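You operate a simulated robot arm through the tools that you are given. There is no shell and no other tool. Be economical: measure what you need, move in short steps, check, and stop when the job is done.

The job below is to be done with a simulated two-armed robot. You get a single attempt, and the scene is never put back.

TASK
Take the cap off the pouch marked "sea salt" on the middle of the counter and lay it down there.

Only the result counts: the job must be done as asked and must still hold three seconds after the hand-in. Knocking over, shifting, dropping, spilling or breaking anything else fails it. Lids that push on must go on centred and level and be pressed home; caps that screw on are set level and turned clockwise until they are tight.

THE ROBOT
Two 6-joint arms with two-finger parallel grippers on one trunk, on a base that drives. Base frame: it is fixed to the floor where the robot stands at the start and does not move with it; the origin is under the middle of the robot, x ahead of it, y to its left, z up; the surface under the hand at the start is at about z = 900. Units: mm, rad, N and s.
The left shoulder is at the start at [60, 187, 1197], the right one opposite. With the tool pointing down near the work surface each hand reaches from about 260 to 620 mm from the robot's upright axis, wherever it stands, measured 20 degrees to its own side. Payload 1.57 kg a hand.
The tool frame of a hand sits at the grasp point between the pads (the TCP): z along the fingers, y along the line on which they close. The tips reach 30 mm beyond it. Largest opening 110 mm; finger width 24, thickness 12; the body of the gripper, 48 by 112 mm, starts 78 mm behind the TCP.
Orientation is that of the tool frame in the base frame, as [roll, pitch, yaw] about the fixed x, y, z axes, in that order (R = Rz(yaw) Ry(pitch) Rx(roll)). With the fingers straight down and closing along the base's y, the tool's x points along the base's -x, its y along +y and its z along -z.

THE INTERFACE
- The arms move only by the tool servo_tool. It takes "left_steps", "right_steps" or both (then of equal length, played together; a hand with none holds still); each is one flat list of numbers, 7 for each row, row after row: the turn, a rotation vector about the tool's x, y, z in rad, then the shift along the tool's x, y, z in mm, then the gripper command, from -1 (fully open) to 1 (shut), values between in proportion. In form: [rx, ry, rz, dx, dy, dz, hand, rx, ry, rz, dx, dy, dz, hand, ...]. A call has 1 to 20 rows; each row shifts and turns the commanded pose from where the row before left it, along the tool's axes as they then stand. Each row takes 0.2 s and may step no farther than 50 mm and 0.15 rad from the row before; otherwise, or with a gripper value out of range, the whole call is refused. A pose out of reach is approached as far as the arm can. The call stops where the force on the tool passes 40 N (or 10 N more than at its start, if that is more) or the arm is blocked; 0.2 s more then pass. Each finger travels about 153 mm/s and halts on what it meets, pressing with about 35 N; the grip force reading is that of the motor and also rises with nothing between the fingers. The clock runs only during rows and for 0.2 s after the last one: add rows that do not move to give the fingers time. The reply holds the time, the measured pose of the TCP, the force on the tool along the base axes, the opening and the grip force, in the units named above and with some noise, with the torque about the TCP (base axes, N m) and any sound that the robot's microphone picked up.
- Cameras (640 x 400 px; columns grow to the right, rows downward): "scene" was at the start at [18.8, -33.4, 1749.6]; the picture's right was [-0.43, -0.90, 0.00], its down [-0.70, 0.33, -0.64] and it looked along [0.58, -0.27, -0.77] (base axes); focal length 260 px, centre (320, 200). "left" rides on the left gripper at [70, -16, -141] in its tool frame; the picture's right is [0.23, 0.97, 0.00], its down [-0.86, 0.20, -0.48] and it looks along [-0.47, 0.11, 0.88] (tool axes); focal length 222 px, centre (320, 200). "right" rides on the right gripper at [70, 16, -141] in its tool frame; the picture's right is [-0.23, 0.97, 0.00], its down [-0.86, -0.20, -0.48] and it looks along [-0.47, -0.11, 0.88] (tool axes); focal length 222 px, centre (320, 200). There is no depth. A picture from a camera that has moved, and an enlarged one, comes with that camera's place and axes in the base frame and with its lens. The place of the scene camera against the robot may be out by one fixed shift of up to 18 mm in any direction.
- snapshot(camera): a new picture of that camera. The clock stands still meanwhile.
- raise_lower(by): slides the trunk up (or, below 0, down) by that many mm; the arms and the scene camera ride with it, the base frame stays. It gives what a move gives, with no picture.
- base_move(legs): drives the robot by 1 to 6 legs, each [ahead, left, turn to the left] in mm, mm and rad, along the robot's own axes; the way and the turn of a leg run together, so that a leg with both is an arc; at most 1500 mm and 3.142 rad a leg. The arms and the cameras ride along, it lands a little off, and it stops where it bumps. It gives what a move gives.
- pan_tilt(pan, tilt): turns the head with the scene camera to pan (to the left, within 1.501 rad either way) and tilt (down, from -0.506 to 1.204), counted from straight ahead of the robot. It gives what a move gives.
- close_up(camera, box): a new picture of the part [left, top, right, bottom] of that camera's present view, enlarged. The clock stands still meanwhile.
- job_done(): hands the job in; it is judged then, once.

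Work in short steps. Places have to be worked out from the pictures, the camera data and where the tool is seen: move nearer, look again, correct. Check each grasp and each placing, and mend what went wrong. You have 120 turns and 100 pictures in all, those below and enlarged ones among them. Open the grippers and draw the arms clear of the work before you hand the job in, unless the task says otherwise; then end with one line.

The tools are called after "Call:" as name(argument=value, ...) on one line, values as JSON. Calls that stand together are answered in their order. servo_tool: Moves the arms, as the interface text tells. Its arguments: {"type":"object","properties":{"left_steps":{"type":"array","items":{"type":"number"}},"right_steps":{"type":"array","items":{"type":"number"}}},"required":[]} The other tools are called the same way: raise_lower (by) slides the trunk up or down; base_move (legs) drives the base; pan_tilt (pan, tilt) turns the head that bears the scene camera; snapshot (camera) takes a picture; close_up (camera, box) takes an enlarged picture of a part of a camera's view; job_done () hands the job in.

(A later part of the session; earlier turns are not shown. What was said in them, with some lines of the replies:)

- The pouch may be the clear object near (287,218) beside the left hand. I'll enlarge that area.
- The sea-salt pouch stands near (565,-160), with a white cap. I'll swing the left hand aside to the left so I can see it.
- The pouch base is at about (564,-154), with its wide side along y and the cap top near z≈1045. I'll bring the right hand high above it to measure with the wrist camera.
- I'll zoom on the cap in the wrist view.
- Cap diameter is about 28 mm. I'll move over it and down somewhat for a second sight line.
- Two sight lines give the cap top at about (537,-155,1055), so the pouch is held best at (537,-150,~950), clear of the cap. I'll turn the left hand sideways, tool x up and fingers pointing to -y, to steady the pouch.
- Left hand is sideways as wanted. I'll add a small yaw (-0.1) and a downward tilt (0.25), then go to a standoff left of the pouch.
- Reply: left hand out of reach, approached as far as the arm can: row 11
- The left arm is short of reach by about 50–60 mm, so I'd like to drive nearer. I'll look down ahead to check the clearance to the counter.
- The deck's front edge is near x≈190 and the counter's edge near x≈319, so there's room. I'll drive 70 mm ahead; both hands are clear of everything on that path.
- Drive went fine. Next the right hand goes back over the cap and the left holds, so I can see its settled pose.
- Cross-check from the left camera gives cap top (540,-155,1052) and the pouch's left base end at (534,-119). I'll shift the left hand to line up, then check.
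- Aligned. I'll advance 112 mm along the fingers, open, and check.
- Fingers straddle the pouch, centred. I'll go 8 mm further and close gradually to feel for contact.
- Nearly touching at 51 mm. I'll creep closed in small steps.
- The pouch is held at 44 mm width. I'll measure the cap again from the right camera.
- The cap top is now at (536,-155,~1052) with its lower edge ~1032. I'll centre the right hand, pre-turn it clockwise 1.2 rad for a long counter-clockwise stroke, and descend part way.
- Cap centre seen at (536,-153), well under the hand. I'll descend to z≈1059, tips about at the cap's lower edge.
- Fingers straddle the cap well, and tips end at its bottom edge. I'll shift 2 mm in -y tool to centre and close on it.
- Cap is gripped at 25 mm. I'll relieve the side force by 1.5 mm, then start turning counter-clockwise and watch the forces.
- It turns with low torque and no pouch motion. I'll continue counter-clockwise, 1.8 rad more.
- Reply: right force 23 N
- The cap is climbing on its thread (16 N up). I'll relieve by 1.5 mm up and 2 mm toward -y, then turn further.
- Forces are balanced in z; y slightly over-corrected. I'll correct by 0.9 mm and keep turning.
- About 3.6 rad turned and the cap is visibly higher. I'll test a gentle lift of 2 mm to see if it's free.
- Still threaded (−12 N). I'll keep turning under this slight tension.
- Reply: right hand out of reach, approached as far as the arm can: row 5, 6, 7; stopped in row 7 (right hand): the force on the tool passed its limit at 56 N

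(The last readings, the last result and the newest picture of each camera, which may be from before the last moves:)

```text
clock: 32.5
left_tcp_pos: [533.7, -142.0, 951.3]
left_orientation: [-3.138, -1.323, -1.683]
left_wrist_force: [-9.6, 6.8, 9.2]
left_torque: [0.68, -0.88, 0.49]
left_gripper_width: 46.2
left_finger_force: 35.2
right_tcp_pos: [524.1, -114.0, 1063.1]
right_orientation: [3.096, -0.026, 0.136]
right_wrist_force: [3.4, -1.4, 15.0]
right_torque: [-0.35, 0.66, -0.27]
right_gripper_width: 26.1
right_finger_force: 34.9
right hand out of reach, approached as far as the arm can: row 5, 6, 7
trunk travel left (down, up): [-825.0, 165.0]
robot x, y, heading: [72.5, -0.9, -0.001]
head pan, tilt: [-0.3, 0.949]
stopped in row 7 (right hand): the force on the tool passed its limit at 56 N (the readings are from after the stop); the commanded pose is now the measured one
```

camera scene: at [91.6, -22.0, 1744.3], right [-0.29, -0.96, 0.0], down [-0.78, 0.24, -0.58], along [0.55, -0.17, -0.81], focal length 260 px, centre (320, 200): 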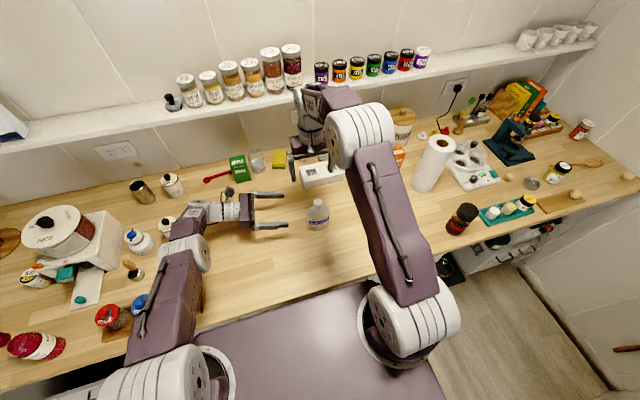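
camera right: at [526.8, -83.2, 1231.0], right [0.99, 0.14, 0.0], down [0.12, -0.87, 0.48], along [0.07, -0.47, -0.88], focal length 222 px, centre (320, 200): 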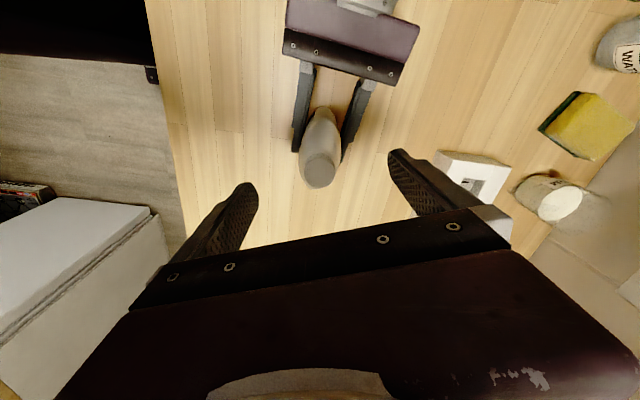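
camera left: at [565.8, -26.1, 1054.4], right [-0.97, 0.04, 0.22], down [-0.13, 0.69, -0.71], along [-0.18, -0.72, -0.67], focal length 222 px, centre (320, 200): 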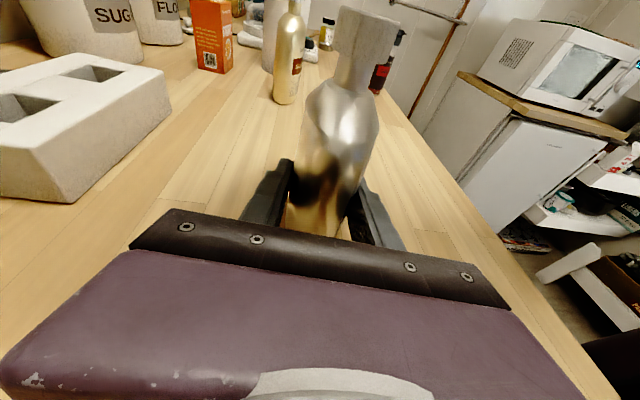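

The right wrist ran out of range and the hand drifted. I'll look before doing anything.

Call:
snapshot(camera="scene")

Call:
snapshot(camera="left")

Call:
close_up(camera="scene", box=[230, 130, 390, 250])

```text
67 pictures are left
camera scene: at [84.7, -20.1, 1744.7], right [-0.3, -0.96, 0.0], down [-0.78, 0.24, -0.58], along [0.56, -0.17, -0.81], focal length 260 px, centre (320, 200)
```

scene: 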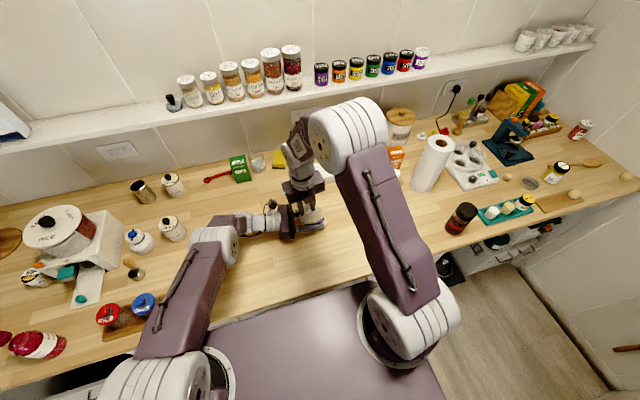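

```text
66 pictures are left
camera left: at [561.8, -23.9, 1054.9], right [-0.97, 0.05, 0.22], down [-0.13, 0.69, -0.71], along [-0.19, -0.72, -0.67], focal length 222 px, centre (320, 200)
```

left: 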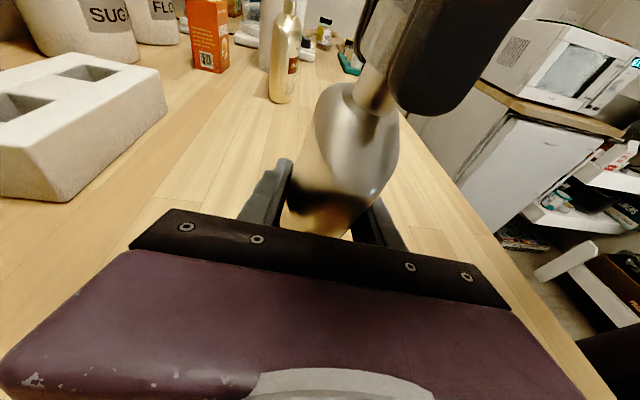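

```text
3.33 times, centred on (310, 190) of scene
camera zoom: at [84.7, -20.1, 1744.7], right [-0.3, -0.96, 0.0], down [-0.78, 0.24, -0.58], along [0.56, -0.17, -0.81], focal length 868 px, centre (353, 233)
```

zoom: 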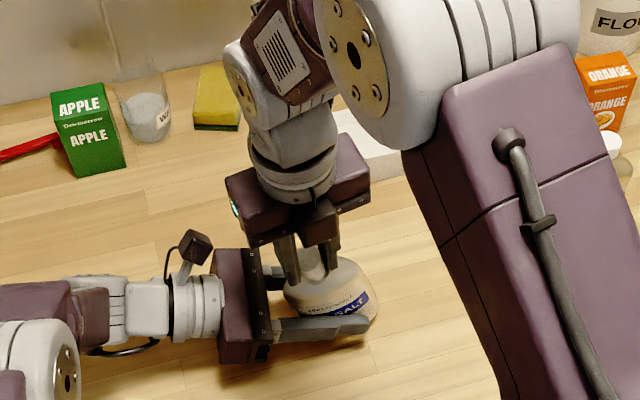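

The pouch got tipped in the left grip because the right wrist reached its limit. I'll gently retrace: unwind 0.4 rad and bring the cap back to (536,-155) in small steps.

Call:
servo_tool(right_steps=[0.0064, -0.0037, 0.06, 0.9, 6, 0, 0.6, 0.0064, -0.0037, 0.06, 0.9, 6, 0, 0.6, 0.0064, -0.0037, 0.06, 0.9, 6, 0, 0.6])

Call:
snapshot(camera="left")

```text
clock: 33.3
left_tcp_pos: [533.6, -142.3, 947.1]
left_orientation: [3.128, -1.317, -1.659]
left_wrist_force: [-9.2, -10.3, -9.2]
left_torque: [0.82, -0.87, 0.18]
left_gripper_width: 44.9
left_finger_force: 35.2
right_tcp_pos: [529.6, -134.0, 1061.1]
right_orientation: [3.12, -0.017, -0.042]
right_wrist_force: [8.3, 8.7, 12.9]
right_torque: [0.13, -0.13, 0.05]
right_gripper_width: 23.6
right_finger_force: 34.5
trunk travel left (down, up): [-825.0, 165.0]
robot x, y, heading: [70.9, -1.1, 0.002]
head pan, tilt: [-0.3, 0.949]
```

```text
64 pictures are left
camera left: at [563.2, -25.5, 1051.8], right [-0.97, 0.05, 0.22], down [-0.13, 0.69, -0.71], along [-0.19, -0.72, -0.67], focal length 222 px, centre (320, 200)
```

left: 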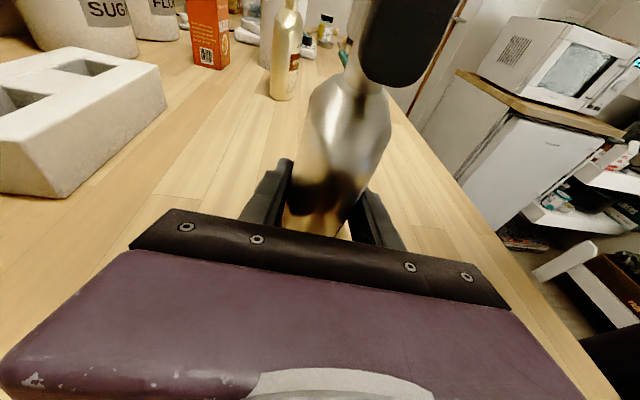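

It's coming back upright; upward force suggests raising slightly as it straightens. Continue.

Call:
servo_tool(right_steps=[0.0064, -0.0037, 0.06, 0.9, 6, -1, 0.6, 0.0064, -0.0037, 0.06, 0.9, 6, -0.7, 0.6, 0, 0, 0.06, 0.9, 5, -0.5, 0.6])

Call:
snapshot(camera="left")

Call:
close_up(camera="scene", box=[250, 150, 370, 240])

```text
clock: 34.1
left_tcp_pos: [536.7, -144.2, 949.9]
left_orientation: [3.131, -1.32, -1.666]
left_wrist_force: [-8.5, -12.2, -3.3]
left_torque: [0.86, -0.69, -0.04]
left_gripper_width: 44.6
left_finger_force: 35.3
right_tcp_pos: [530.3, -150.7, 1065.4]
right_orientation: [3.135, -0.008, -0.223]
right_wrist_force: [9.3, 12.5, -0.1]
right_torque: [0.62, -0.33, 0.02]
right_gripper_width: 24.9
right_finger_force: 35.1
trunk travel left (down, up): [-825.0, 165.0]
robot x, y, heading: [70.0, -2.8, -0.004]
head pan, tilt: [-0.3, 0.949]
```

```text
63 pictures are left
camera left: at [564.9, -25.2, 1053.1], right [-0.97, 0.04, 0.22], down [-0.13, 0.69, -0.71], along [-0.19, -0.72, -0.67], focal length 222 px, centre (320, 200)
```

left: 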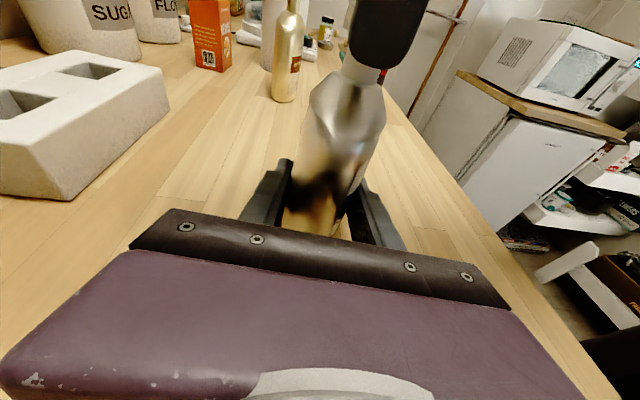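

```text
4.44 times, centred on (310, 195) of scene
camera zoom: at [89.3, -22.1, 1744.4], right [-0.3, -0.96, 0.0], down [-0.78, 0.24, -0.58], along [0.56, -0.17, -0.81], focal length 1157 px, centre (364, 222)
```

zoom: 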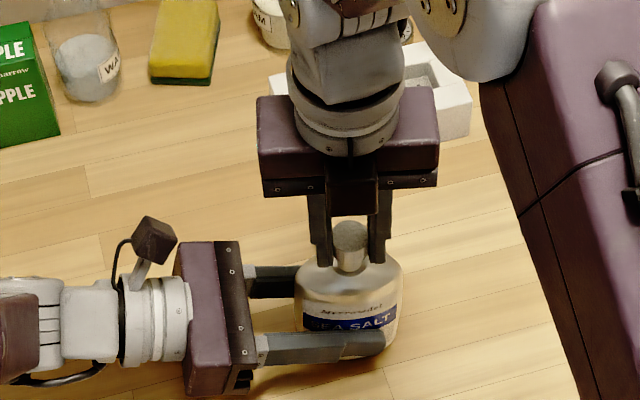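

Pouch is nearly upright again. I'll release the cap now and see where pouch and cap settle.

Call:
servo_tool(right_steps=[0, 0, 0, 0, 0, 0, 0.4, 0, 0, 0, 0, 0, 0, 0.1, 0, 0, 0, 0, 0, 0, 0.0, 0, 0, 0, 0, 0, 0, 0.0])

Call:
snapshot(camera="left")

Call:
close_up(camera="right", box=[220, 80, 420, 220])

```text
clock: 35.1
left_tcp_pos: [535.8, -143.8, 949.6]
left_orientation: [3.131, -1.319, -1.664]
left_wrist_force: [-0.1, 0.9, -3.4]
left_torque: [0.04, 0.0, 0.01]
left_gripper_width: 44.4
left_finger_force: 35.1
right_tcp_pos: [530.7, -150.1, 1065.2]
right_orientation: [3.136, -0.01, -0.223]
right_wrist_force: [-0.2, -0.6, 0.2]
right_torque: [0.03, 0.02, 0.02]
right_gripper_width: 55.1
right_finger_force: 0.0
trunk travel left (down, up): [-825.0, 165.0]
robot x, y, heading: [70.8, 1.0, -0.002]
head pan, tilt: [-0.3, 0.949]
```

```text
61 pictures are left
camera left: at [564.7, -25.2, 1052.8], right [-0.97, 0.04, 0.22], down [-0.13, 0.69, -0.71], along [-0.19, -0.72, -0.67], focal length 222 px, centre (320, 200)
```

left: 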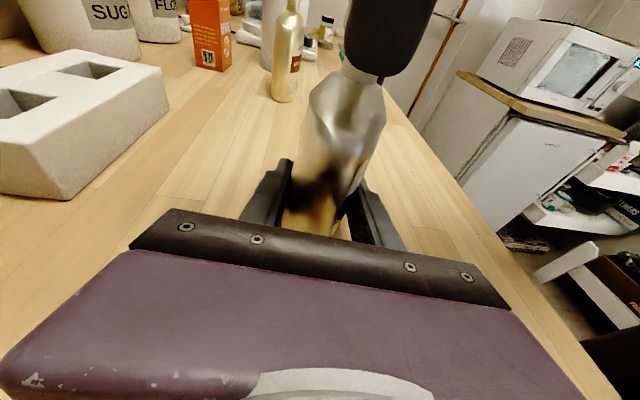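

```text
2.86 times, centred on (320, 150) of right
camera zoom: at [593.7, -180.1, 1206.1], right [-0.44, -0.9, 0.0], down [-0.79, 0.39, 0.47], along [-0.42, 0.2, -0.88], focal length 635 px, centre (320, 343)
```

zoom: 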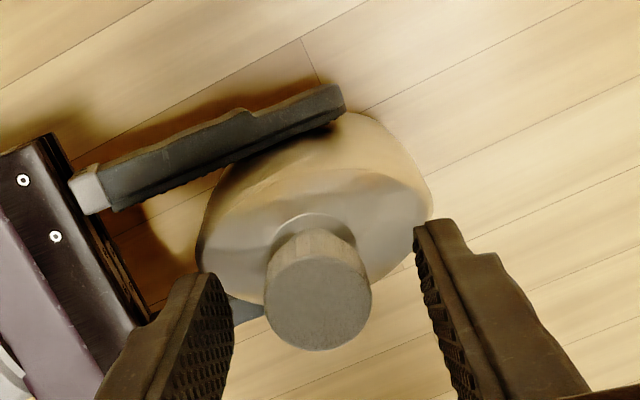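

Cap is at about (534,-151), pouch upright. I'll lift 20 mm, centre, and unwind the right wrist clockwise 4.5 rad (open) for a second stroke.

Call:
servo_tool(right_steps=[0, -0.009, 0, 3, 0.3, -20, 0, 0, 0, 0.15, 0, 0, 0, 0, 0, 0, 0.15, 0, 0, 0, 0, 0, 0, 0.15, 0, 0, 0, 0, 0, 0, 0.15, 0, 0, 0, 0, 0, 0, 0.15, 0, 0, 0, 0, 0, 0, 0.15, 0, 0, 0, 0, 0, 0, 0.15, 0, 0, 0, 0, 0, 0, 0.15, 0, 0, 0, 0, 0, 0, 0.15, 0, 0, 0, 0, 0, 0, 0.15, 0, 0, 0, 0, 0, 0, 0.15, 0, 0, 0, 0, 0, 0, 0.15, 0, 0, 0, 0, 0, 0, 0.15, 0, 0, 0, 0, 0, 0, 0.15, 0, 0, 0, 0, 0, 0, 0.15, 0, 0, 0, 0, 0, 0, 0.15, 0, 0, 0, 0, 0, 0, 0.15, 0, 0, 0, 0, 0, 0, 0.15, 0, 0, 0, 0, 0, 0, 0.15, 0, 0, 0, 0])

Call:
servo_tool(right_steps=[0, 0, 0.15, 0, 0, 0, 0, 0, 0, 0.15, 0, 0, 0, 0, 0, 0, 0.15, 0, 0, 0, 0, 0, 0, 0.15, 0, 0, 0, 0, 0, 0, 0.15, 0, 0, 0, 0, 0, 0, 0.15, 0, 0, 0, 0, 0, 0, 0.15, 0, 0, 0, 0, 0, 0, 0.15, 0, 0, 0, 0, 0, 0, 0.15, 0, 0, 0, 0, 0, 0, 0.15, 0, 0, 0, 0, 0, 0, 0.15, 0, 0, 0, 0, 0, 0, 0, 0, 0, 0, 0])

Call:
close_up(camera="left", box=[240, 0, 480, 160])

Call:
close_up(camera="right", box=[220, 80, 420, 220])

```text
clock: 39.3
left_tcp_pos: [534.6, -142.8, 948.7]
left_orientation: [3.131, -1.319, -1.664]
left_wrist_force: [-0.1, -0.1, -3.3]
left_torque: [0.04, 0.0, 0.03]
left_gripper_width: 44.4
left_finger_force: 34.9
right_tcp_pos: [533.4, -152.0, 1083.5]
right_orientation: [-3.134, -0.002, -3.075]
right_wrist_force: [0.1, 0.5, -0.7]
right_torque: [0.0, 0.02, 0.01]
right_gripper_width: 54.9
right_finger_force: 0.0
trunk travel left (down, up): [-825.0, 165.0]
robot x, y, heading: [72.4, -0.5, -0.004]
head pan, tilt: [-0.3, 0.949]
```

```text
clock: 41.9
left_tcp_pos: [536.5, -142.3, 948.9]
left_orientation: [3.13, -1.318, -1.665]
left_wrist_force: [-0.8, 0.1, -3.4]
left_torque: [0.01, 0.02, 0.01]
left_gripper_width: 44.4
left_finger_force: 35.2
right_tcp_pos: [532.9, -152.0, 1084.0]
right_orientation: [-3.14, 0.008, 1.561]
right_wrist_force: [-0.4, -0.2, 0.5]
right_torque: [-0.01, 0.0, 0.0]
right_gripper_width: 55.3
right_finger_force: 0.0
trunk travel left (down, up): [-825.0, 165.0]
robot x, y, heading: [67.2, -0.3, -0.003]
head pan, tilt: [-0.3, 0.949]
```

```text
2.50 times, centred on (360, 80) of left
camera zoom: at [564.8, -25.2, 1052.8], right [-0.97, 0.04, 0.22], down [-0.13, 0.69, -0.71], along [-0.19, -0.72, -0.67], focal length 555 px, centre (220, 500)
```

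zoom: 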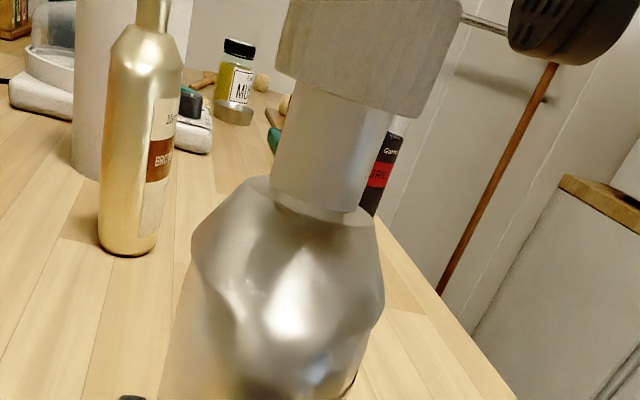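

```text
2.86 times, centred on (320, 150) of right
camera zoom: at [550.5, -80.6, 1224.4], right [0.97, -0.24, 0.0], down [-0.21, -0.85, 0.48], along [-0.11, -0.47, -0.87], focal length 635 px, centre (320, 343)
```

zoom: 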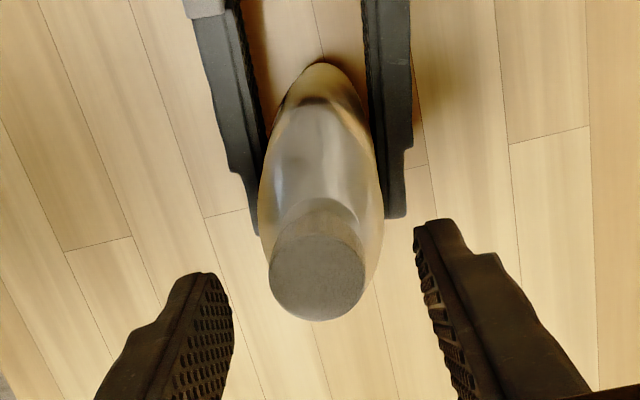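

The cap now sits ~10 mm higher at about (534,-148), top ≈1062. I'll centre, descend to z≈1070 and close on it.

Call:
servo_tool(right_steps=[0, 0, 0, 3.5, 1, 7, 0, 0, 0, 0, 0, 0, 7, 0, 0, 0, 0, 0, 0, 0, 0.3, 0, 0, 0, 0, 0, 0, 0.45, 0, 0, 0, 0, 0, 0, 0.52, 0, 0, 0, 0, 0, 0, 0.58, 0, 0, 0, 0, 0, 0, 0.6, 0, 0, 0, 0, 0, 0, 0.6])

Call:
close_up(camera="left", box=[240, 0, 480, 160])

```text
clock: 43.7
left_tcp_pos: [536.8, -142.3, 948.7]
left_orientation: [3.131, -1.321, -1.665]
left_wrist_force: [7.7, 0.3, -2.8]
left_torque: [0.05, 0.68, 0.05]
left_gripper_width: 44.3
left_finger_force: 35.3
right_tcp_pos: [534.2, -148.0, 1069.8]
right_orientation: [-3.136, 0.007, 1.562]
right_wrist_force: [-6.3, 0.1, 0.2]
right_torque: [0.02, 0.2, -0.02]
right_gripper_width: 24.7
right_finger_force: 35.0
trunk travel left (down, up): [-825.0, 165.0]
robot x, y, heading: [70.2, 0.8, 0.004]
head pan, tilt: [-0.3, 0.949]
```

```text
2.50 times, centred on (360, 80) of left
camera zoom: at [565.0, -25.1, 1052.9], right [-0.97, 0.04, 0.22], down [-0.13, 0.69, -0.71], along [-0.19, -0.72, -0.67], focal length 555 px, centre (220, 500)
```

zoom: 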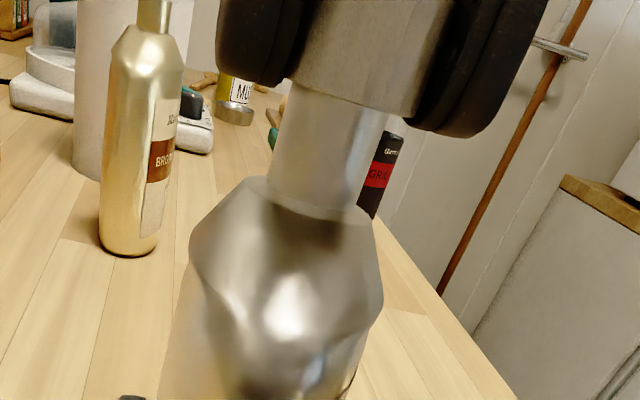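

Gripped again at 24.7 mm. Turning counter-clockwise 1.4 rad, rising slightly.

Call:
servo_tool(right_steps=[0, 0, 0, 0, -0.5, 0, 0.6, 0, 0, -0.14, 0, 0, -0.1, 0.6, 0, 0, -0.14, 0, 0, -0.1, 0.6, 0, 0, -0.14, 0, 0, -0.1, 0.6, 0, 0, -0.14, 0, 0, -0.1, 0.6, 0, 0, -0.14, 0, 0, -0.1, 0.6, 0, 0, -0.14, 0, 0, -0.1, 0.6, 0, 0, -0.14, 0, 0, -0.1, 0.6, 0, 0, -0.14, 0, 0, -0.1, 0.6, 0, 0, -0.14, 0, 0, -0.1, 0.6, 0, 0, -0.14, 0, 0, -0.1, 0.6])

Call:
close_up(camera="left", box=[240, 0, 480, 160])

```text
clock: 46.1
left_tcp_pos: [536.8, -142.3, 950.2]
left_orientation: [3.132, -1.321, -1.665]
left_wrist_force: [4.8, 8.6, -1.4]
left_torque: [-0.84, 0.42, 0.1]
left_gripper_width: 44.0
left_finger_force: 35.2
right_tcp_pos: [535.0, -148.7, 1070.4]
right_orientation: [-3.134, -0.001, 2.964]
right_wrist_force: [-5.4, -8.4, -0.5]
right_torque: [-0.19, 0.13, -0.05]
right_gripper_width: 24.8
right_finger_force: 34.9
trunk travel left (down, up): [-825.0, 165.0]
robot x, y, heading: [68.4, -2.6, -0.0]
head pan, tilt: [-0.3, 0.949]
```

```text
2.50 times, centred on (360, 80) of left
camera zoom: at [564.8, -25.0, 1052.9], right [-0.97, 0.04, 0.22], down [-0.13, 0.69, -0.71], along [-0.19, -0.72, -0.67], focal length 555 px, centre (220, 500)
```

zoom: 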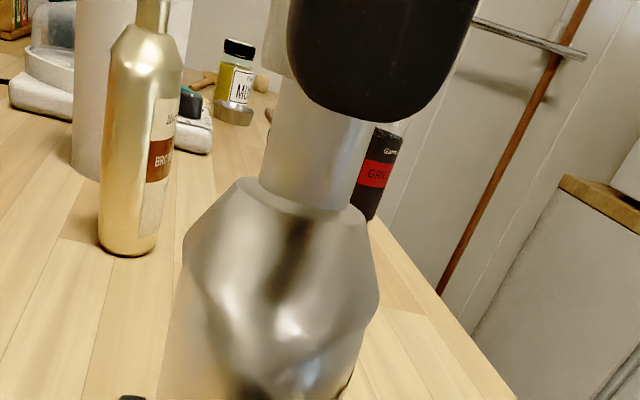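

Turning smoothly with small forces. Another 1.4 rad, then a test lift of 2 mm.

Call:
servo_tool(right_steps=[0, 0, 0, 0.2, -0.6, 0, 0.6, 0, 0, -0.14, 0, 0, -0.1, 0.6, 0, 0, -0.14, 0, 0, -0.1, 0.6, 0, 0, -0.14, 0, 0, -0.1, 0.6, 0, 0, -0.14, 0, 0, -0.1, 0.6, 0, 0, -0.14, 0, 0, -0.1, 0.6, 0, 0, -0.14, 0, 0, -0.1, 0.6, 0, 0, -0.14, 0, 0, -0.1, 0.6, 0, 0, -0.14, 0, 0, -0.1, 0.6, 0, 0, -0.14, 0, 0, -0.1, 0.6, 0, 0, -0.14, 0, 0, -0.1, 0.6, 0, 0, 0, 0, 0, -1, 0.6, 0, 0, 0, 0, 0, -1, 0.6])

```text
clock: 48.9
left_tcp_pos: [536.1, -143.7, 948.9]
left_orientation: [3.135, -1.319, -1.669]
left_wrist_force: [-5.2, 4.1, 0.8]
left_torque: [-0.39, -0.52, -0.02]
left_gripper_width: 44.2
left_finger_force: 35.0
right_tcp_pos: [533.5, -147.2, 1074.4]
right_orientation: [-3.14, -0.004, -1.92]
right_wrist_force: [5.3, -3.6, -4.2]
right_torque: [-0.03, -0.12, 0.0]
right_gripper_width: 24.7
right_finger_force: 34.9
trunk travel left (down, up): [-825.0, 165.0]
robot x, y, heading: [68.1, -0.6, 0.0]
head pan, tilt: [-0.3, 0.949]
```

Only 4 N pull after 2 mm; lifting another 2 mm and looking.

Call:
servo_tool(right_steps=[0, 0, 0, 0, 0, -1, 0.6, 0, 0, 0, 0, 0, -1, 0.6])

Call:
close_up(camera="left", box=[240, 0, 480, 160])

```text
clock: 49.5
left_tcp_pos: [535.8, -144.7, 948.8]
left_orientation: [3.132, -1.32, -1.664]
left_wrist_force: [-4.5, 1.0, 0.4]
left_torque: [-0.08, -0.44, -0.04]
left_gripper_width: 44.1
left_finger_force: 35.5
right_tcp_pos: [533.7, -147.8, 1076.0]
right_orientation: [-3.14, -0.006, -1.923]
right_wrist_force: [4.2, -0.9, -3.0]
right_torque: [-0.04, -0.08, -0.02]
right_gripper_width: 24.8
right_finger_force: 34.9
trunk travel left (down, up): [-825.0, 165.0]
robot x, y, heading: [69.3, -2.0, -0.003]
head pan, tilt: [-0.3, 0.949]
```

```text
2.50 times, centred on (360, 80) of left
camera zoom: at [564.7, -25.3, 1052.7], right [-0.97, 0.04, 0.22], down [-0.13, 0.69, -0.71], along [-0.19, -0.72, -0.67], focal length 555 px, centre (220, 500)
```

zoom: 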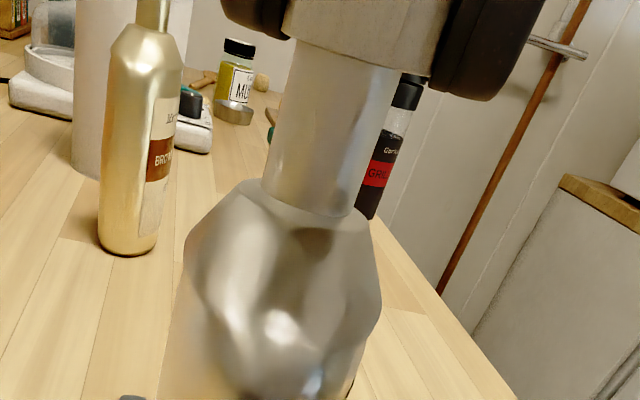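

The pull doesn't grow with lift, so the cap is off its thread. I'll lift straight up 36 mm.

Call:
servo_tool(right_steps=[0, 0, 0, 0, 0, -3, 0.6, 0, 0, 0, 0, 0, -5, 0.6, 0, 0, 0, 0, 0, -8, 0.6, 0, 0, 0, 0, 0, -10, 0.6, 0, 0, 0, 0, 0, -10, 0.6])

Call:
snapshot(camera="left")

Call:
close_up(camera="right", box=[220, 80, 420, 220])

```text
clock: 50.7
left_tcp_pos: [536.0, -143.1, 949.3]
left_orientation: [3.132, -1.319, -1.664]
left_wrist_force: [-0.1, 0.4, -3.1]
left_torque: [0.02, -0.02, 0.03]
left_gripper_width: 43.8
left_finger_force: 35.3
right_tcp_pos: [533.9, -149.6, 1112.5]
right_orientation: [-3.139, -0.008, -1.921]
right_wrist_force: [-0.2, -0.7, -0.9]
right_torque: [-0.03, -0.02, 0.01]
right_gripper_width: 24.6
right_finger_force: 34.6
trunk travel left (down, up): [-825.0, 165.0]
robot x, y, heading: [69.4, 1.5, 0.005]
head pan, tilt: [-0.3, 0.949]
```

```text
54 pictures are left
camera left: at [564.6, -25.1, 1052.9], right [-0.97, 0.04, 0.22], down [-0.13, 0.69, -0.71], along [-0.19, -0.72, -0.67], focal length 222 px, centre (320, 200)
```

left: 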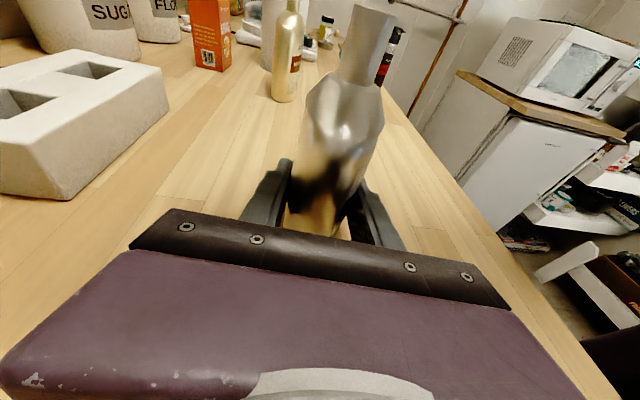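

```text
2.86 times, centred on (320, 150) of right
camera zoom: at [493.9, -206.7, 1253.7], right [-0.84, 0.55, 0.0], down [0.48, 0.74, 0.47], along [0.26, 0.39, -0.88], focal length 635 px, centre (320, 343)
```

zoom: 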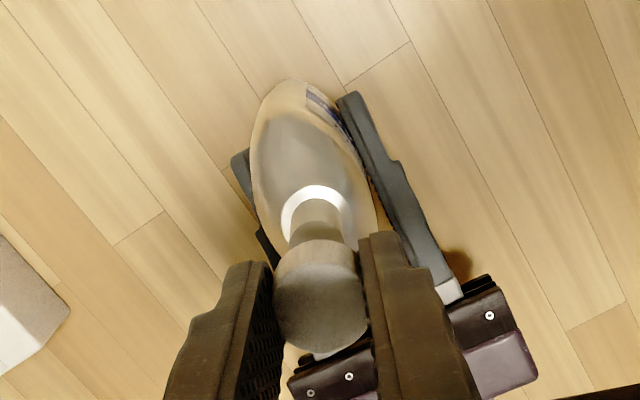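

The cap is off and in the right hand. I'll carry it clear to about (455,-235), over free counter, and look.

Call:
servo_tool(right_steps=[0, 0, 0, 0, 0, -15, 0.6, 0, 0, 0, 26.7, 11.25, 0, 0.6, 0, 0, 0, 26.7, 11.25, 0, 0.6, 0, 0, 0, 26.7, 11.25, 0, 0.6, 0, 0, 0, 26.7, 11.25, 0, 0.6, 0, 0, 0, 0, 0, 40, 0.6, 0, 0, 0, 0, 0, 40, 0.6, 0, 0, 0, 0, 0, 0, 0.6])

Call:
snapshot(camera="right")

Call:
close_up(camera="scene", box=[250, 150, 430, 270])

Call:
snapshot(camera="left")

```text
clock: 52.5
left_tcp_pos: [535.3, -144.3, 950.5]
left_orientation: [3.136, -1.319, -1.669]
left_wrist_force: [-0.9, 0.1, -3.6]
left_torque: [0.05, 0.01, 0.03]
left_gripper_width: 44.1
left_finger_force: 34.7
right_tcp_pos: [455.2, -233.3, 1048.5]
right_orientation: [-3.14, -0.007, -1.921]
right_wrist_force: [-0.4, -0.2, 0.4]
right_torque: [-0.02, -0.03, 0.0]
right_gripper_width: 24.5
right_finger_force: 34.5
trunk travel left (down, up): [-825.0, 165.0]
robot x, y, heading: [71.1, -1.9, 0.002]
head pan, tilt: [-0.3, 0.949]
```

```text
52 pictures are left
camera right: at [414.7, -292.4, 1189.1], right [-0.84, 0.55, 0.0], down [0.48, 0.74, 0.47], along [0.26, 0.39, -0.88], focal length 222 px, centre (320, 200)
```

right: 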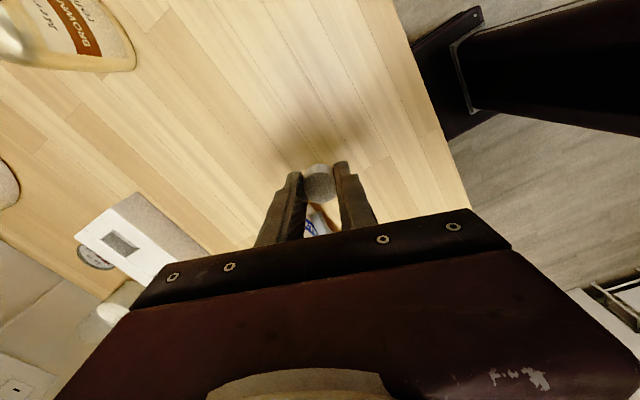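

```text
3.33 times, centred on (340, 210) of scene
camera zoom: at [87.5, -22.3, 1744.4], right [-0.3, -0.96, 0.0], down [-0.78, 0.24, -0.58], along [0.56, -0.17, -0.81], focal length 868 px, centre (253, 167)
```

zoom: 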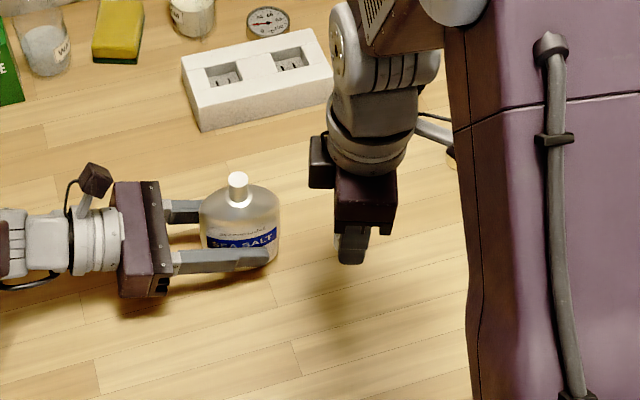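

```text
50 pictures are left
camera left: at [563.7, -25.2, 1053.4], right [-0.97, 0.04, 0.22], down [-0.13, 0.69, -0.71], along [-0.19, -0.72, -0.67], focal length 222 px, centre (320, 200)
```

left: 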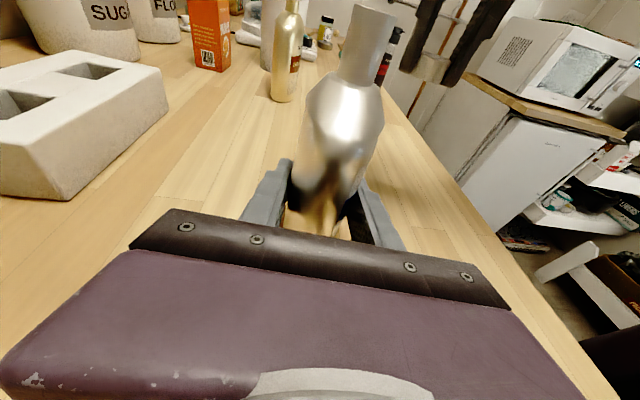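

Descending to just above the counter.

Call:
servo_tool(right_steps=[0, 0, 0, 0, 0, 40, 0.6, 0, 0, 0, 0, 0, 40, 0.6, 0, 0, 0, 0, 0, 25, 0.6, 0, 0, 0, 0, 0, 3, 0.6, 0, 0, 0, 0, 0, 0, 0.6])

Call:
close_up(camera="left", box=[380, 0, 540, 120])

Call:
close_up(camera="right", box=[250, 100, 390, 220])

```text
clock: 53.7
left_tcp_pos: [535.0, -142.9, 949.5]
left_orientation: [3.129, -1.318, -1.665]
left_wrist_force: [-0.4, 0.4, -2.8]
left_torque: [0.03, 0.0, 0.02]
left_gripper_width: 44.2
left_finger_force: 35.3
right_tcp_pos: [455.2, -235.4, 939.4]
right_orientation: [-3.141, -0.006, -1.921]
right_wrist_force: [0.0, 0.5, -0.5]
right_torque: [-0.02, 0.01, 0.05]
right_gripper_width: 24.7
right_finger_force: 34.8
trunk travel left (down, up): [-825.0, 165.0]
robot x, y, heading: [66.7, 0.1, 0.0]
head pan, tilt: [-0.3, 0.949]
```

```text
3.33 times, centred on (460, 60) of left
camera zoom: at [564.7, -25.2, 1052.9], right [-0.97, 0.04, 0.22], down [-0.13, 0.69, -0.71], along [-0.19, -0.72, -0.67], focal length 740 px, centre (-147, 667)
```

zoom: 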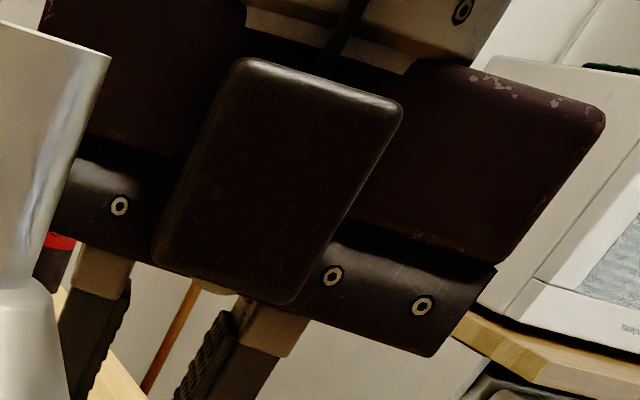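

```text
3.33 times, centred on (320, 160) of right
camera zoom: at [415.9, -293.3, 1080.5], right [-0.84, 0.55, 0.0], down [0.48, 0.74, 0.47], along [0.26, 0.39, -0.88], focal length 740 px, centre (320, 333)
```

zoom: 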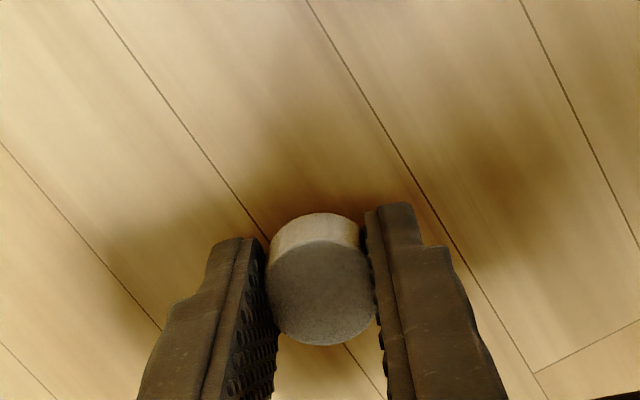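

Close to the surface; I'll lower in 1.5 mm steps until contact shows.

Call:
servo_tool(right_steps=[0, 0, 0, 0, 0, 2, 0.6, 0, 0, 0, 0, 0, 2, 0.6, 0, 0, 0, 0, 0, 1.5, 0.6, 0, 0, 0, 0, 0, 0, 0.6])

```text
clock: 54.7
left_tcp_pos: [535.8, -143.6, 950.0]
left_orientation: [3.133, -1.319, -1.665]
left_wrist_force: [-0.2, -1.0, -2.3]
left_torque: [-0.03, -0.02, -0.02]
left_gripper_width: 44.0
left_finger_force: 35.1
right_tcp_pos: [455.2, -234.4, 933.9]
right_orientation: [3.141, -0.007, -1.923]
right_wrist_force: [-0.4, -0.2, 0.9]
right_torque: [0.0, -0.03, 0.0]
right_gripper_width: 24.6
right_finger_force: 35.0
trunk travel left (down, up): [-825.0, 165.0]
robot x, y, heading: [68.0, 0.8, 0.0]
head pan, tilt: [-0.3, 0.949]
```

Call:
servo_tool(right_steps=[0, 0, 0, 0, 0, 1, 0.6, 0, 0, 0, 0, 0, 1, 0.6, 0, 0, 0, 0, 0, 1, 0.6, 0, 0, 0, 0, 0, 0, 0.6])

```text
clock: 55.7
left_tcp_pos: [536.0, -143.8, 947.7]
left_orientation: [3.131, -1.319, -1.666]
left_wrist_force: [0.2, -0.5, -2.7]
left_torque: [-0.01, -0.01, 0.01]
left_gripper_width: 44.0
left_finger_force: 35.2
right_tcp_pos: [453.9, -234.5, 931.5]
right_orientation: [-3.141, -0.009, -1.923]
right_wrist_force: [1.0, 0.0, -0.3]
right_torque: [0.02, -0.03, -0.03]
right_gripper_width: 24.8
right_finger_force: 35.1
trunk travel left (down, up): [-825.0, 165.0]
robot x, y, heading: [69.9, -0.2, -0.005]
head pan, tilt: [-0.3, 0.949]
```

Still free; continuing in fine steps.

Call:
servo_tool(right_steps=[0, 0, 0, 0, 0, 0.7, 0.6, 0, 0, 0, 0, 0, 0.7, 0.6, 0, 0, 0, 0, 0, 0, 0.6])

Call:
close_up(camera="right", box=[250, 100, 390, 220])

```text
clock: 56.5
left_tcp_pos: [535.0, -143.7, 950.4]
left_orientation: [3.132, -1.32, -1.666]
left_wrist_force: [-0.1, -0.7, -3.1]
left_torque: [0.0, -0.01, 0.04]
left_gripper_width: 43.9
left_finger_force: 35.0
right_tcp_pos: [454.2, -233.8, 930.4]
right_orientation: [-3.14, -0.007, -1.92]
right_wrist_force: [0.4, -1.0, 3.9]
right_torque: [0.02, 0.02, 0.04]
right_gripper_width: 24.3
right_finger_force: 35.2
trunk travel left (down, up): [-825.0, 165.0]
robot x, y, heading: [70.0, 3.2, -0.001]
head pan, tilt: [-0.3, 0.949]
```

```text
3.33 times, centred on (320, 160) of right
camera zoom: at [415.4, -293.2, 1071.4], right [-0.84, 0.55, 0.0], down [0.48, 0.74, 0.47], along [0.26, 0.39, -0.88], focal length 740 px, centre (320, 333)
```

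zoom: 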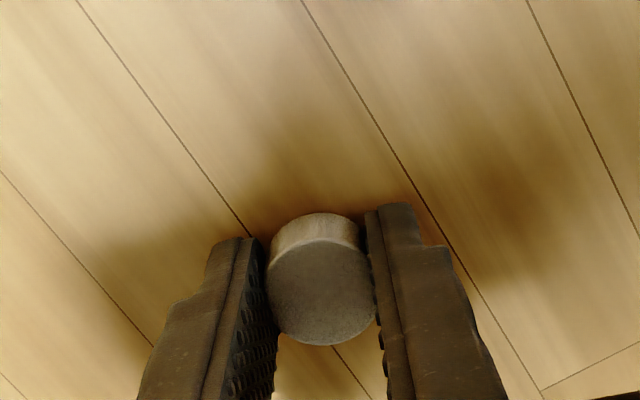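

Light contact (4 N). I'll open the fingers gradually and lift away.

Call:
servo_tool(right_steps=[0, 0, 0, 0, 0, 0, 0.52, 0, 0, 0, 0, 0, 0, 0.45, 0, 0, 0, 0, 0, 0, 0.3, 0, 0, 0, 0, 0, 0, 0.1, 0, 0, 0, 0, 0, -10, 0, 0, 0, 0, 0, 0, -30, 0, 0, 0, 0, 0, 0, -40, 0, 0, 0, 0, 0, 0, -40, 0, 0, 0, 0, 0, 0, -40, 0])

Call:
snapshot(camera="right")

Call:
close_up(camera="scene", box=[250, 150, 430, 270])

```text
clock: 58.5
left_tcp_pos: [535.2, -143.6, 949.2]
left_orientation: [3.135, -1.319, -1.667]
left_wrist_force: [-0.1, 0.2, -3.4]
left_torque: [0.03, -0.02, 0.0]
left_gripper_width: 44.2
left_finger_force: 35.1
right_tcp_pos: [452.9, -233.5, 1089.8]
right_orientation: [3.14, -0.006, -1.922]
right_wrist_force: [-0.2, -0.3, 0.5]
right_torque: [0.01, -0.02, -0.04]
right_gripper_width: 55.0
right_finger_force: 0.0
trunk travel left (down, up): [-825.0, 165.0]
robot x, y, heading: [69.9, 0.2, 0.003]
head pan, tilt: [-0.3, 0.949]
```

```text
46 pictures are left
camera right: at [413.9, -291.8, 1231.7], right [-0.84, 0.55, 0.0], down [0.48, 0.74, 0.47], along [0.26, 0.39, -0.88], focal length 222 px, centre (320, 200)
```

right: 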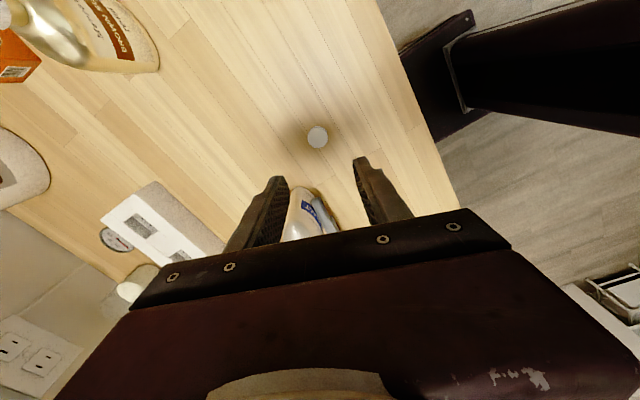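

```text
3.33 times, centred on (340, 210) of scene
camera zoom: at [87.8, -21.8, 1744.4], right [-0.3, -0.96, 0.0], down [-0.78, 0.24, -0.58], along [0.56, -0.17, -0.81], focal length 868 px, centre (253, 167)
```

zoom: 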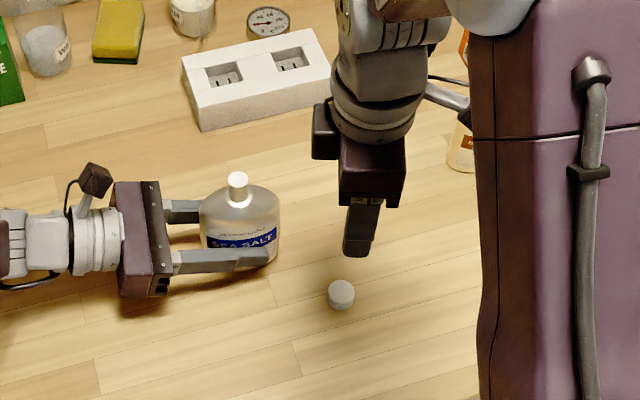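

The cap rests on the counter. Next the pouch: the left hand seems to be carrying its weight (−3 N) with a slight lean, so I'll look closely before setting it down.

Call:
close_up(camera="scene", box=[285, 175, 345, 235])

Call:
close_up(camera="left", box=[240, 0, 440, 250])

Call:
servo_tool(right_steps=[0, 0, 0, 45, 0, 0, 0, 0, 0, 0, 45, 0, 0, 0, 0, 0, 0, 0, 0, 0, 0])

Call:
snapshot(camera="right")

```text
6.67 times, centred on (315, 205) of scene
camera zoom: at [87.8, -21.8, 1744.4], right [-0.3, -0.96, 0.0], down [-0.78, 0.24, -0.58], along [0.56, -0.17, -0.81], focal length 1736 px, centre (353, 167)
```

zoom: 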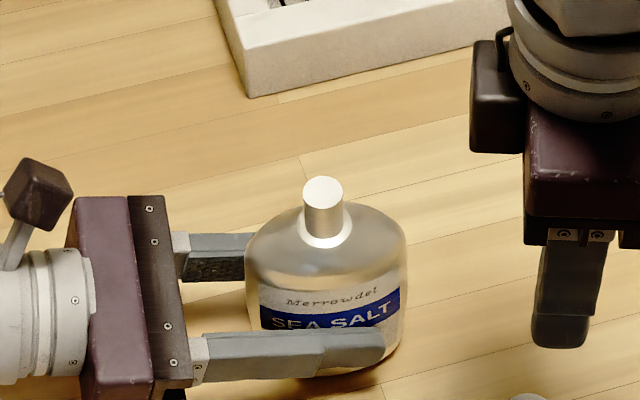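

```text
1.60 times, centred on (340, 125) of left
camera zoom: at [563.9, -24.9, 1053.2], right [-0.97, 0.04, 0.22], down [-0.13, 0.69, -0.71], along [-0.19, -0.72, -0.67], focal length 355 px, centre (288, 320)
```

zoom: 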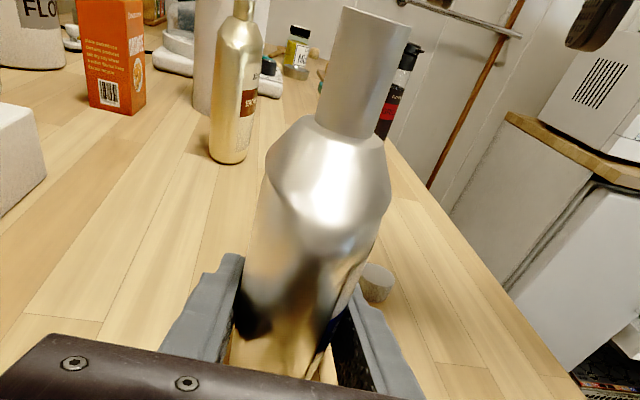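

```text
clock: 59.3
left_tcp_pos: [536.3, -141.7, 949.9]
left_orientation: [3.129, -1.321, -1.664]
left_wrist_force: [1.7, 0.4, -2.6]
left_torque: [0.02, 0.01, 0.0]
left_gripper_width: 44.0
left_finger_force: 35.1
right_tcp_pos: [424.6, -316.6, 1090.8]
right_orientation: [-3.141, -0.007, -1.922]
right_wrist_force: [0.4, 0.2, 0.4]
right_torque: [-0.01, 0.02, 0.03]
right_gripper_width: 55.1
right_finger_force: 0.0
trunk travel left (down, up): [-825.0, 165.0]
robot x, y, heading: [68.6, 3.0, -0.001]
head pan, tilt: [-0.3, 0.949]
```

```text
42 pictures are left
camera right: at [385.9, -375.7, 1232.3], right [-0.84, 0.55, 0.0], down [0.48, 0.74, 0.47], along [0.26, 0.39, -0.88], focal length 222 px, centre (320, 200)
```

right: 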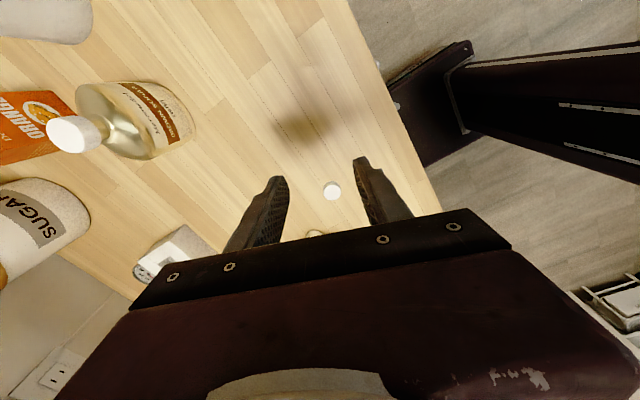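

The pouch is upright to within a couple of degrees, but it's carried by the left hand. I'll lower in 1 mm steps until the weight comes off.

Call:
servo_tool(left_steps=[0, 0, 0, -0.97, 0, 0.25, 0.22, 0, 0, 0, 0, 0, 0, 0.22])

Call:
servo_tool(left_steps=[0, 0, 0, -0.97, 0, 0.25, 0.22, 0, 0, 0, 0, 0, 0, 0.22])

```text
clock: 59.9
left_tcp_pos: [536.7, -143.0, 948.8]
left_orientation: [3.13, -1.322, -1.663]
left_wrist_force: [0.6, 0.7, -3.4]
left_torque: [0.03, -0.04, 0.02]
left_gripper_width: 43.9
left_finger_force: 35.0
right_tcp_pos: [423.8, -318.1, 1089.9]
right_orientation: [3.14, -0.007, -1.922]
right_wrist_force: [0.9, 0.9, 1.0]
right_torque: [0.0, 0.01, 0.0]
right_gripper_width: 55.1
right_finger_force: 0.1
trunk travel left (down, up): [-825.0, 165.0]
robot x, y, heading: [69.4, 4.0, -0.002]
head pan, tilt: [-0.3, 0.949]
```

```text
clock: 60.5
left_tcp_pos: [536.9, -143.1, 948.4]
left_orientation: [3.133, -1.321, -1.664]
left_wrist_force: [-0.4, -0.5, -2.9]
left_torque: [0.04, 0.0, 0.01]
left_gripper_width: 43.9
left_finger_force: 35.0
right_tcp_pos: [424.5, -317.5, 1089.7]
right_orientation: [-3.141, -0.007, -1.922]
right_wrist_force: [0.5, 0.3, -0.7]
right_torque: [0.0, 0.01, 0.03]
right_gripper_width: 55.1
right_finger_force: 0.0
trunk travel left (down, up): [-825.0, 165.0]
robot x, y, heading: [68.5, -1.6, -0.002]
head pan, tilt: [-0.3, 0.949]
```

Still carried; continuing in 1 mm steps.

Call:
servo_tool(left_steps=[0, 0, 0, -0.97, 0, 0.25, 0.22, 0, 0, 0, -0.97, 0, 0.25, 0.22, 0, 0, 0, 0, 0, 0, 0.22])

Call:
servo_tool(left_steps=[0, 0, 0, -0.97, 0, 0.25, 0.22, 0, 0, 0, 0, 0, 0, 0.22])

```text
clock: 61.3
left_tcp_pos: [536.9, -144.1, 947.3]
left_orientation: [3.139, -1.321, -1.672]
left_wrist_force: [1.2, -0.9, 7.0]
left_torque: [0.23, -0.01, -0.05]
left_gripper_width: 44.2
left_finger_force: 35.2
right_tcp_pos: [423.9, -317.7, 1091.3]
right_orientation: [-3.14, -0.009, -1.922]
right_wrist_force: [-2.0, 0.3, 0.5]
right_torque: [-0.05, 0.0, 0.0]
right_gripper_width: 54.8
right_finger_force: 0.1
trunk travel left (down, up): [-825.0, 165.0]
robot x, y, heading: [66.8, -4.8, 0.001]
head pan, tilt: [-0.3, 0.949]
```

```text
clock: 61.9
left_tcp_pos: [535.4, -142.8, 946.9]
left_orientation: [-3.137, -1.323, -1.68]
left_wrist_force: [3.4, -1.7, 17.2]
left_torque: [0.48, -0.13, -0.11]
left_gripper_width: 44.0
left_finger_force: 34.7
right_tcp_pos: [422.9, -317.5, 1090.6]
right_orientation: [-3.14, -0.007, -1.922]
right_wrist_force: [-0.5, -0.2, -0.6]
right_torque: [-0.03, 0.02, -0.01]
right_gripper_width: 55.1
right_finger_force: 0.1
trunk travel left (down, up): [-825.0, 165.0]
robot x, y, heading: [70.5, -0.4, -0.001]
head pan, tilt: [-0.3, 0.949]
```

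It's on the counter now (17 N pressing). I'll ease back 1 mm and open slowly.

Call:
servo_tool(left_steps=[0, 0, 0, 0.97, 0, -0.25, 0.22, 0, 0, 0, 0, 0, 0, 0.18, 0, 0, 0, 0, 0, 0, 0.14, 0, 0, 0, 0, 0, 0, 0.05, 0, 0, 0, 0, 0, 0, -0.1, 0, 0, 0, 0, 0, 0, -0.3, 0, 0, 0, 0, 0, 0, -0.3])

Call:
close_up(camera="scene", box=[285, 175, 345, 235])

Call:
snapshot(camera="left")

```text
clock: 63.5
left_tcp_pos: [536.1, -143.3, 945.8]
left_orientation: [3.134, -1.32, -1.666]
left_wrist_force: [-0.3, 0.4, -0.6]
left_torque: [0.01, 0.02, -0.01]
left_gripper_width: 71.5
left_finger_force: 0.0
right_tcp_pos: [424.2, -316.1, 1090.6]
right_orientation: [-3.138, -0.005, -1.919]
right_wrist_force: [-1.0, 0.3, -0.4]
right_torque: [0.05, 0.02, -0.01]
right_gripper_width: 54.8
right_finger_force: 0.1
trunk travel left (down, up): [-825.0, 165.0]
robot x, y, heading: [67.9, -0.4, -0.001]
head pan, tilt: [-0.3, 0.949]
```

```text
6.67 times, centred on (315, 205) of scene
camera zoom: at [88.9, -22.1, 1744.4], right [-0.3, -0.96, 0.0], down [-0.78, 0.24, -0.58], along [0.56, -0.17, -0.81], focal length 1736 px, centre (353, 167)
```

zoom: 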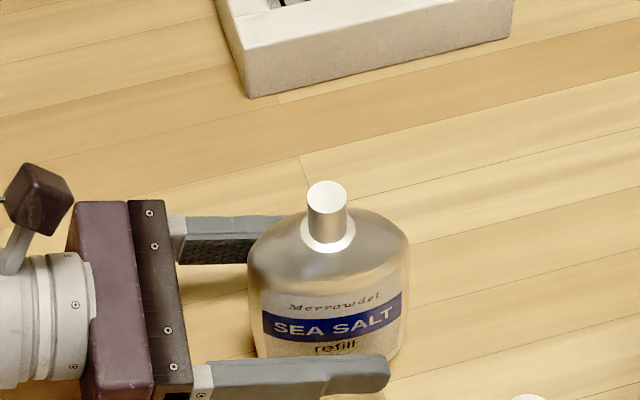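

```text
40 pictures are left
camera left: at [564.4, -24.8, 1049.1], right [-0.97, 0.04, 0.22], down [-0.13, 0.69, -0.71], along [-0.19, -0.72, -0.67], focal length 222 px, centre (320, 200)
```

left: 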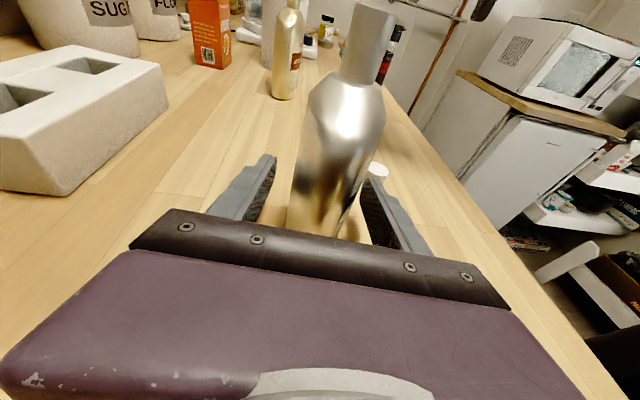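

The pouch stands free. I'll withdraw the left hand straight back along its fingers and then up; the right hand goes up and back too.

Call:
servo_tool(left_steps=[0, 0, 0, 0, 0, -15, -0.4, 0, 0, 0, 0, 0, -30, -0.4, 0, 0, 0, 0, 0, -35, -0.4, 0, 0, 0, 0, 0, -35, -0.4, 0, 0, 0, 0, 0, -35, -0.4, 0, 0, 0, 35, 0, 0, -0.6, 0, 0, 0, 35, 0, 0, -0.8, 0, 0, 0, 35, 0, 0, -1], right_steps=[0, 0, 0, 0, 0, -10, 0, 0, 0, 0, 0, 0, -20, 0, 0, 0, 0, 0, 0, -20, 0, 0, 0, 0, 0, 0, -20, -0.5, 0, 0, 0, 0, 0, 0, -1, 0, 0, 0, 0, 0, 0, -1, 0, 0, 0, 0, 0, 0, -1, 0, 0, 0, 0, 0, 0, -1])

Call:
snapshot(camera="scene")

Call:
close_up(camera="scene", box=[270, 160, 390, 250])

```text
clock: 65.3
left_tcp_pos: [547.6, -24.6, 1085.3]
left_orientation: [3.133, -1.321, -1.669]
left_wrist_force: [-0.1, 0.4, -0.5]
left_torque: [-0.01, 0.0, -0.04]
left_gripper_width: 110.0
left_finger_force: 0.0
right_tcp_pos: [422.9, -316.9, 1161.4]
right_orientation: [-3.14, -0.008, -1.921]
right_wrist_force: [-0.5, -0.4, 0.3]
right_torque: [-0.02, 0.0, 0.03]
right_gripper_width: 110.0
right_finger_force: 0.1
trunk travel left (down, up): [-825.0, 165.0]
robot x, y, heading: [71.7, 0.6, -0.001]
head pan, tilt: [-0.3, 0.949]
```

```text
39 pictures are left
camera scene: at [88.1, -22.0, 1744.4], right [-0.3, -0.96, 0.0], down [-0.78, 0.24, -0.58], along [0.56, -0.17, -0.81], focal length 260 px, centre (320, 200)
```

scene: 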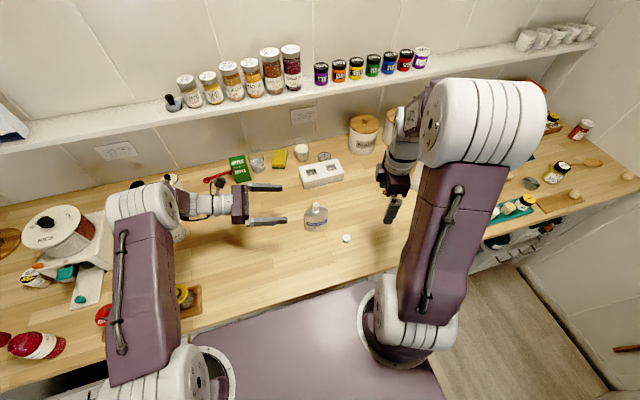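

```text
4.44 times, centred on (330, 205) of scene
camera zoom: at [88.1, -22.0, 1744.4], right [-0.3, -0.96, 0.0], down [-0.78, 0.24, -0.58], along [0.56, -0.17, -0.81], focal length 1157 px, centre (276, 178)
```

zoom: 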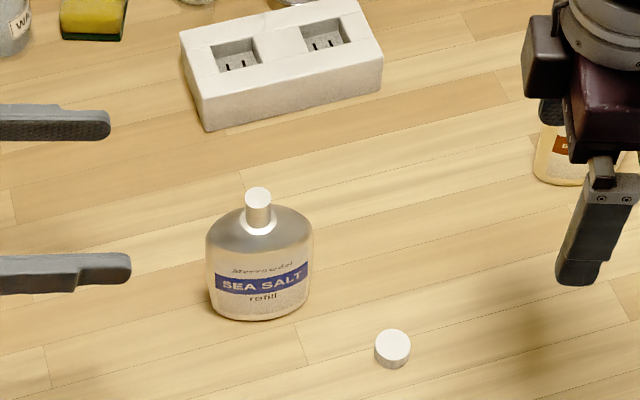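

The pouch stands upright and uncapped, the cap lies on the counter beside it, and both hands are open and clear. Handing in.

Call:
job_done()

```text
The job is handed in.
```

The sea salt pouch is uncapped and standing upright, and its cap is lying on the counter next to it. Partway through unscrewing, the pouch tipped in the robot's grip; I stood it up again before the cap came off, and saw no spill.
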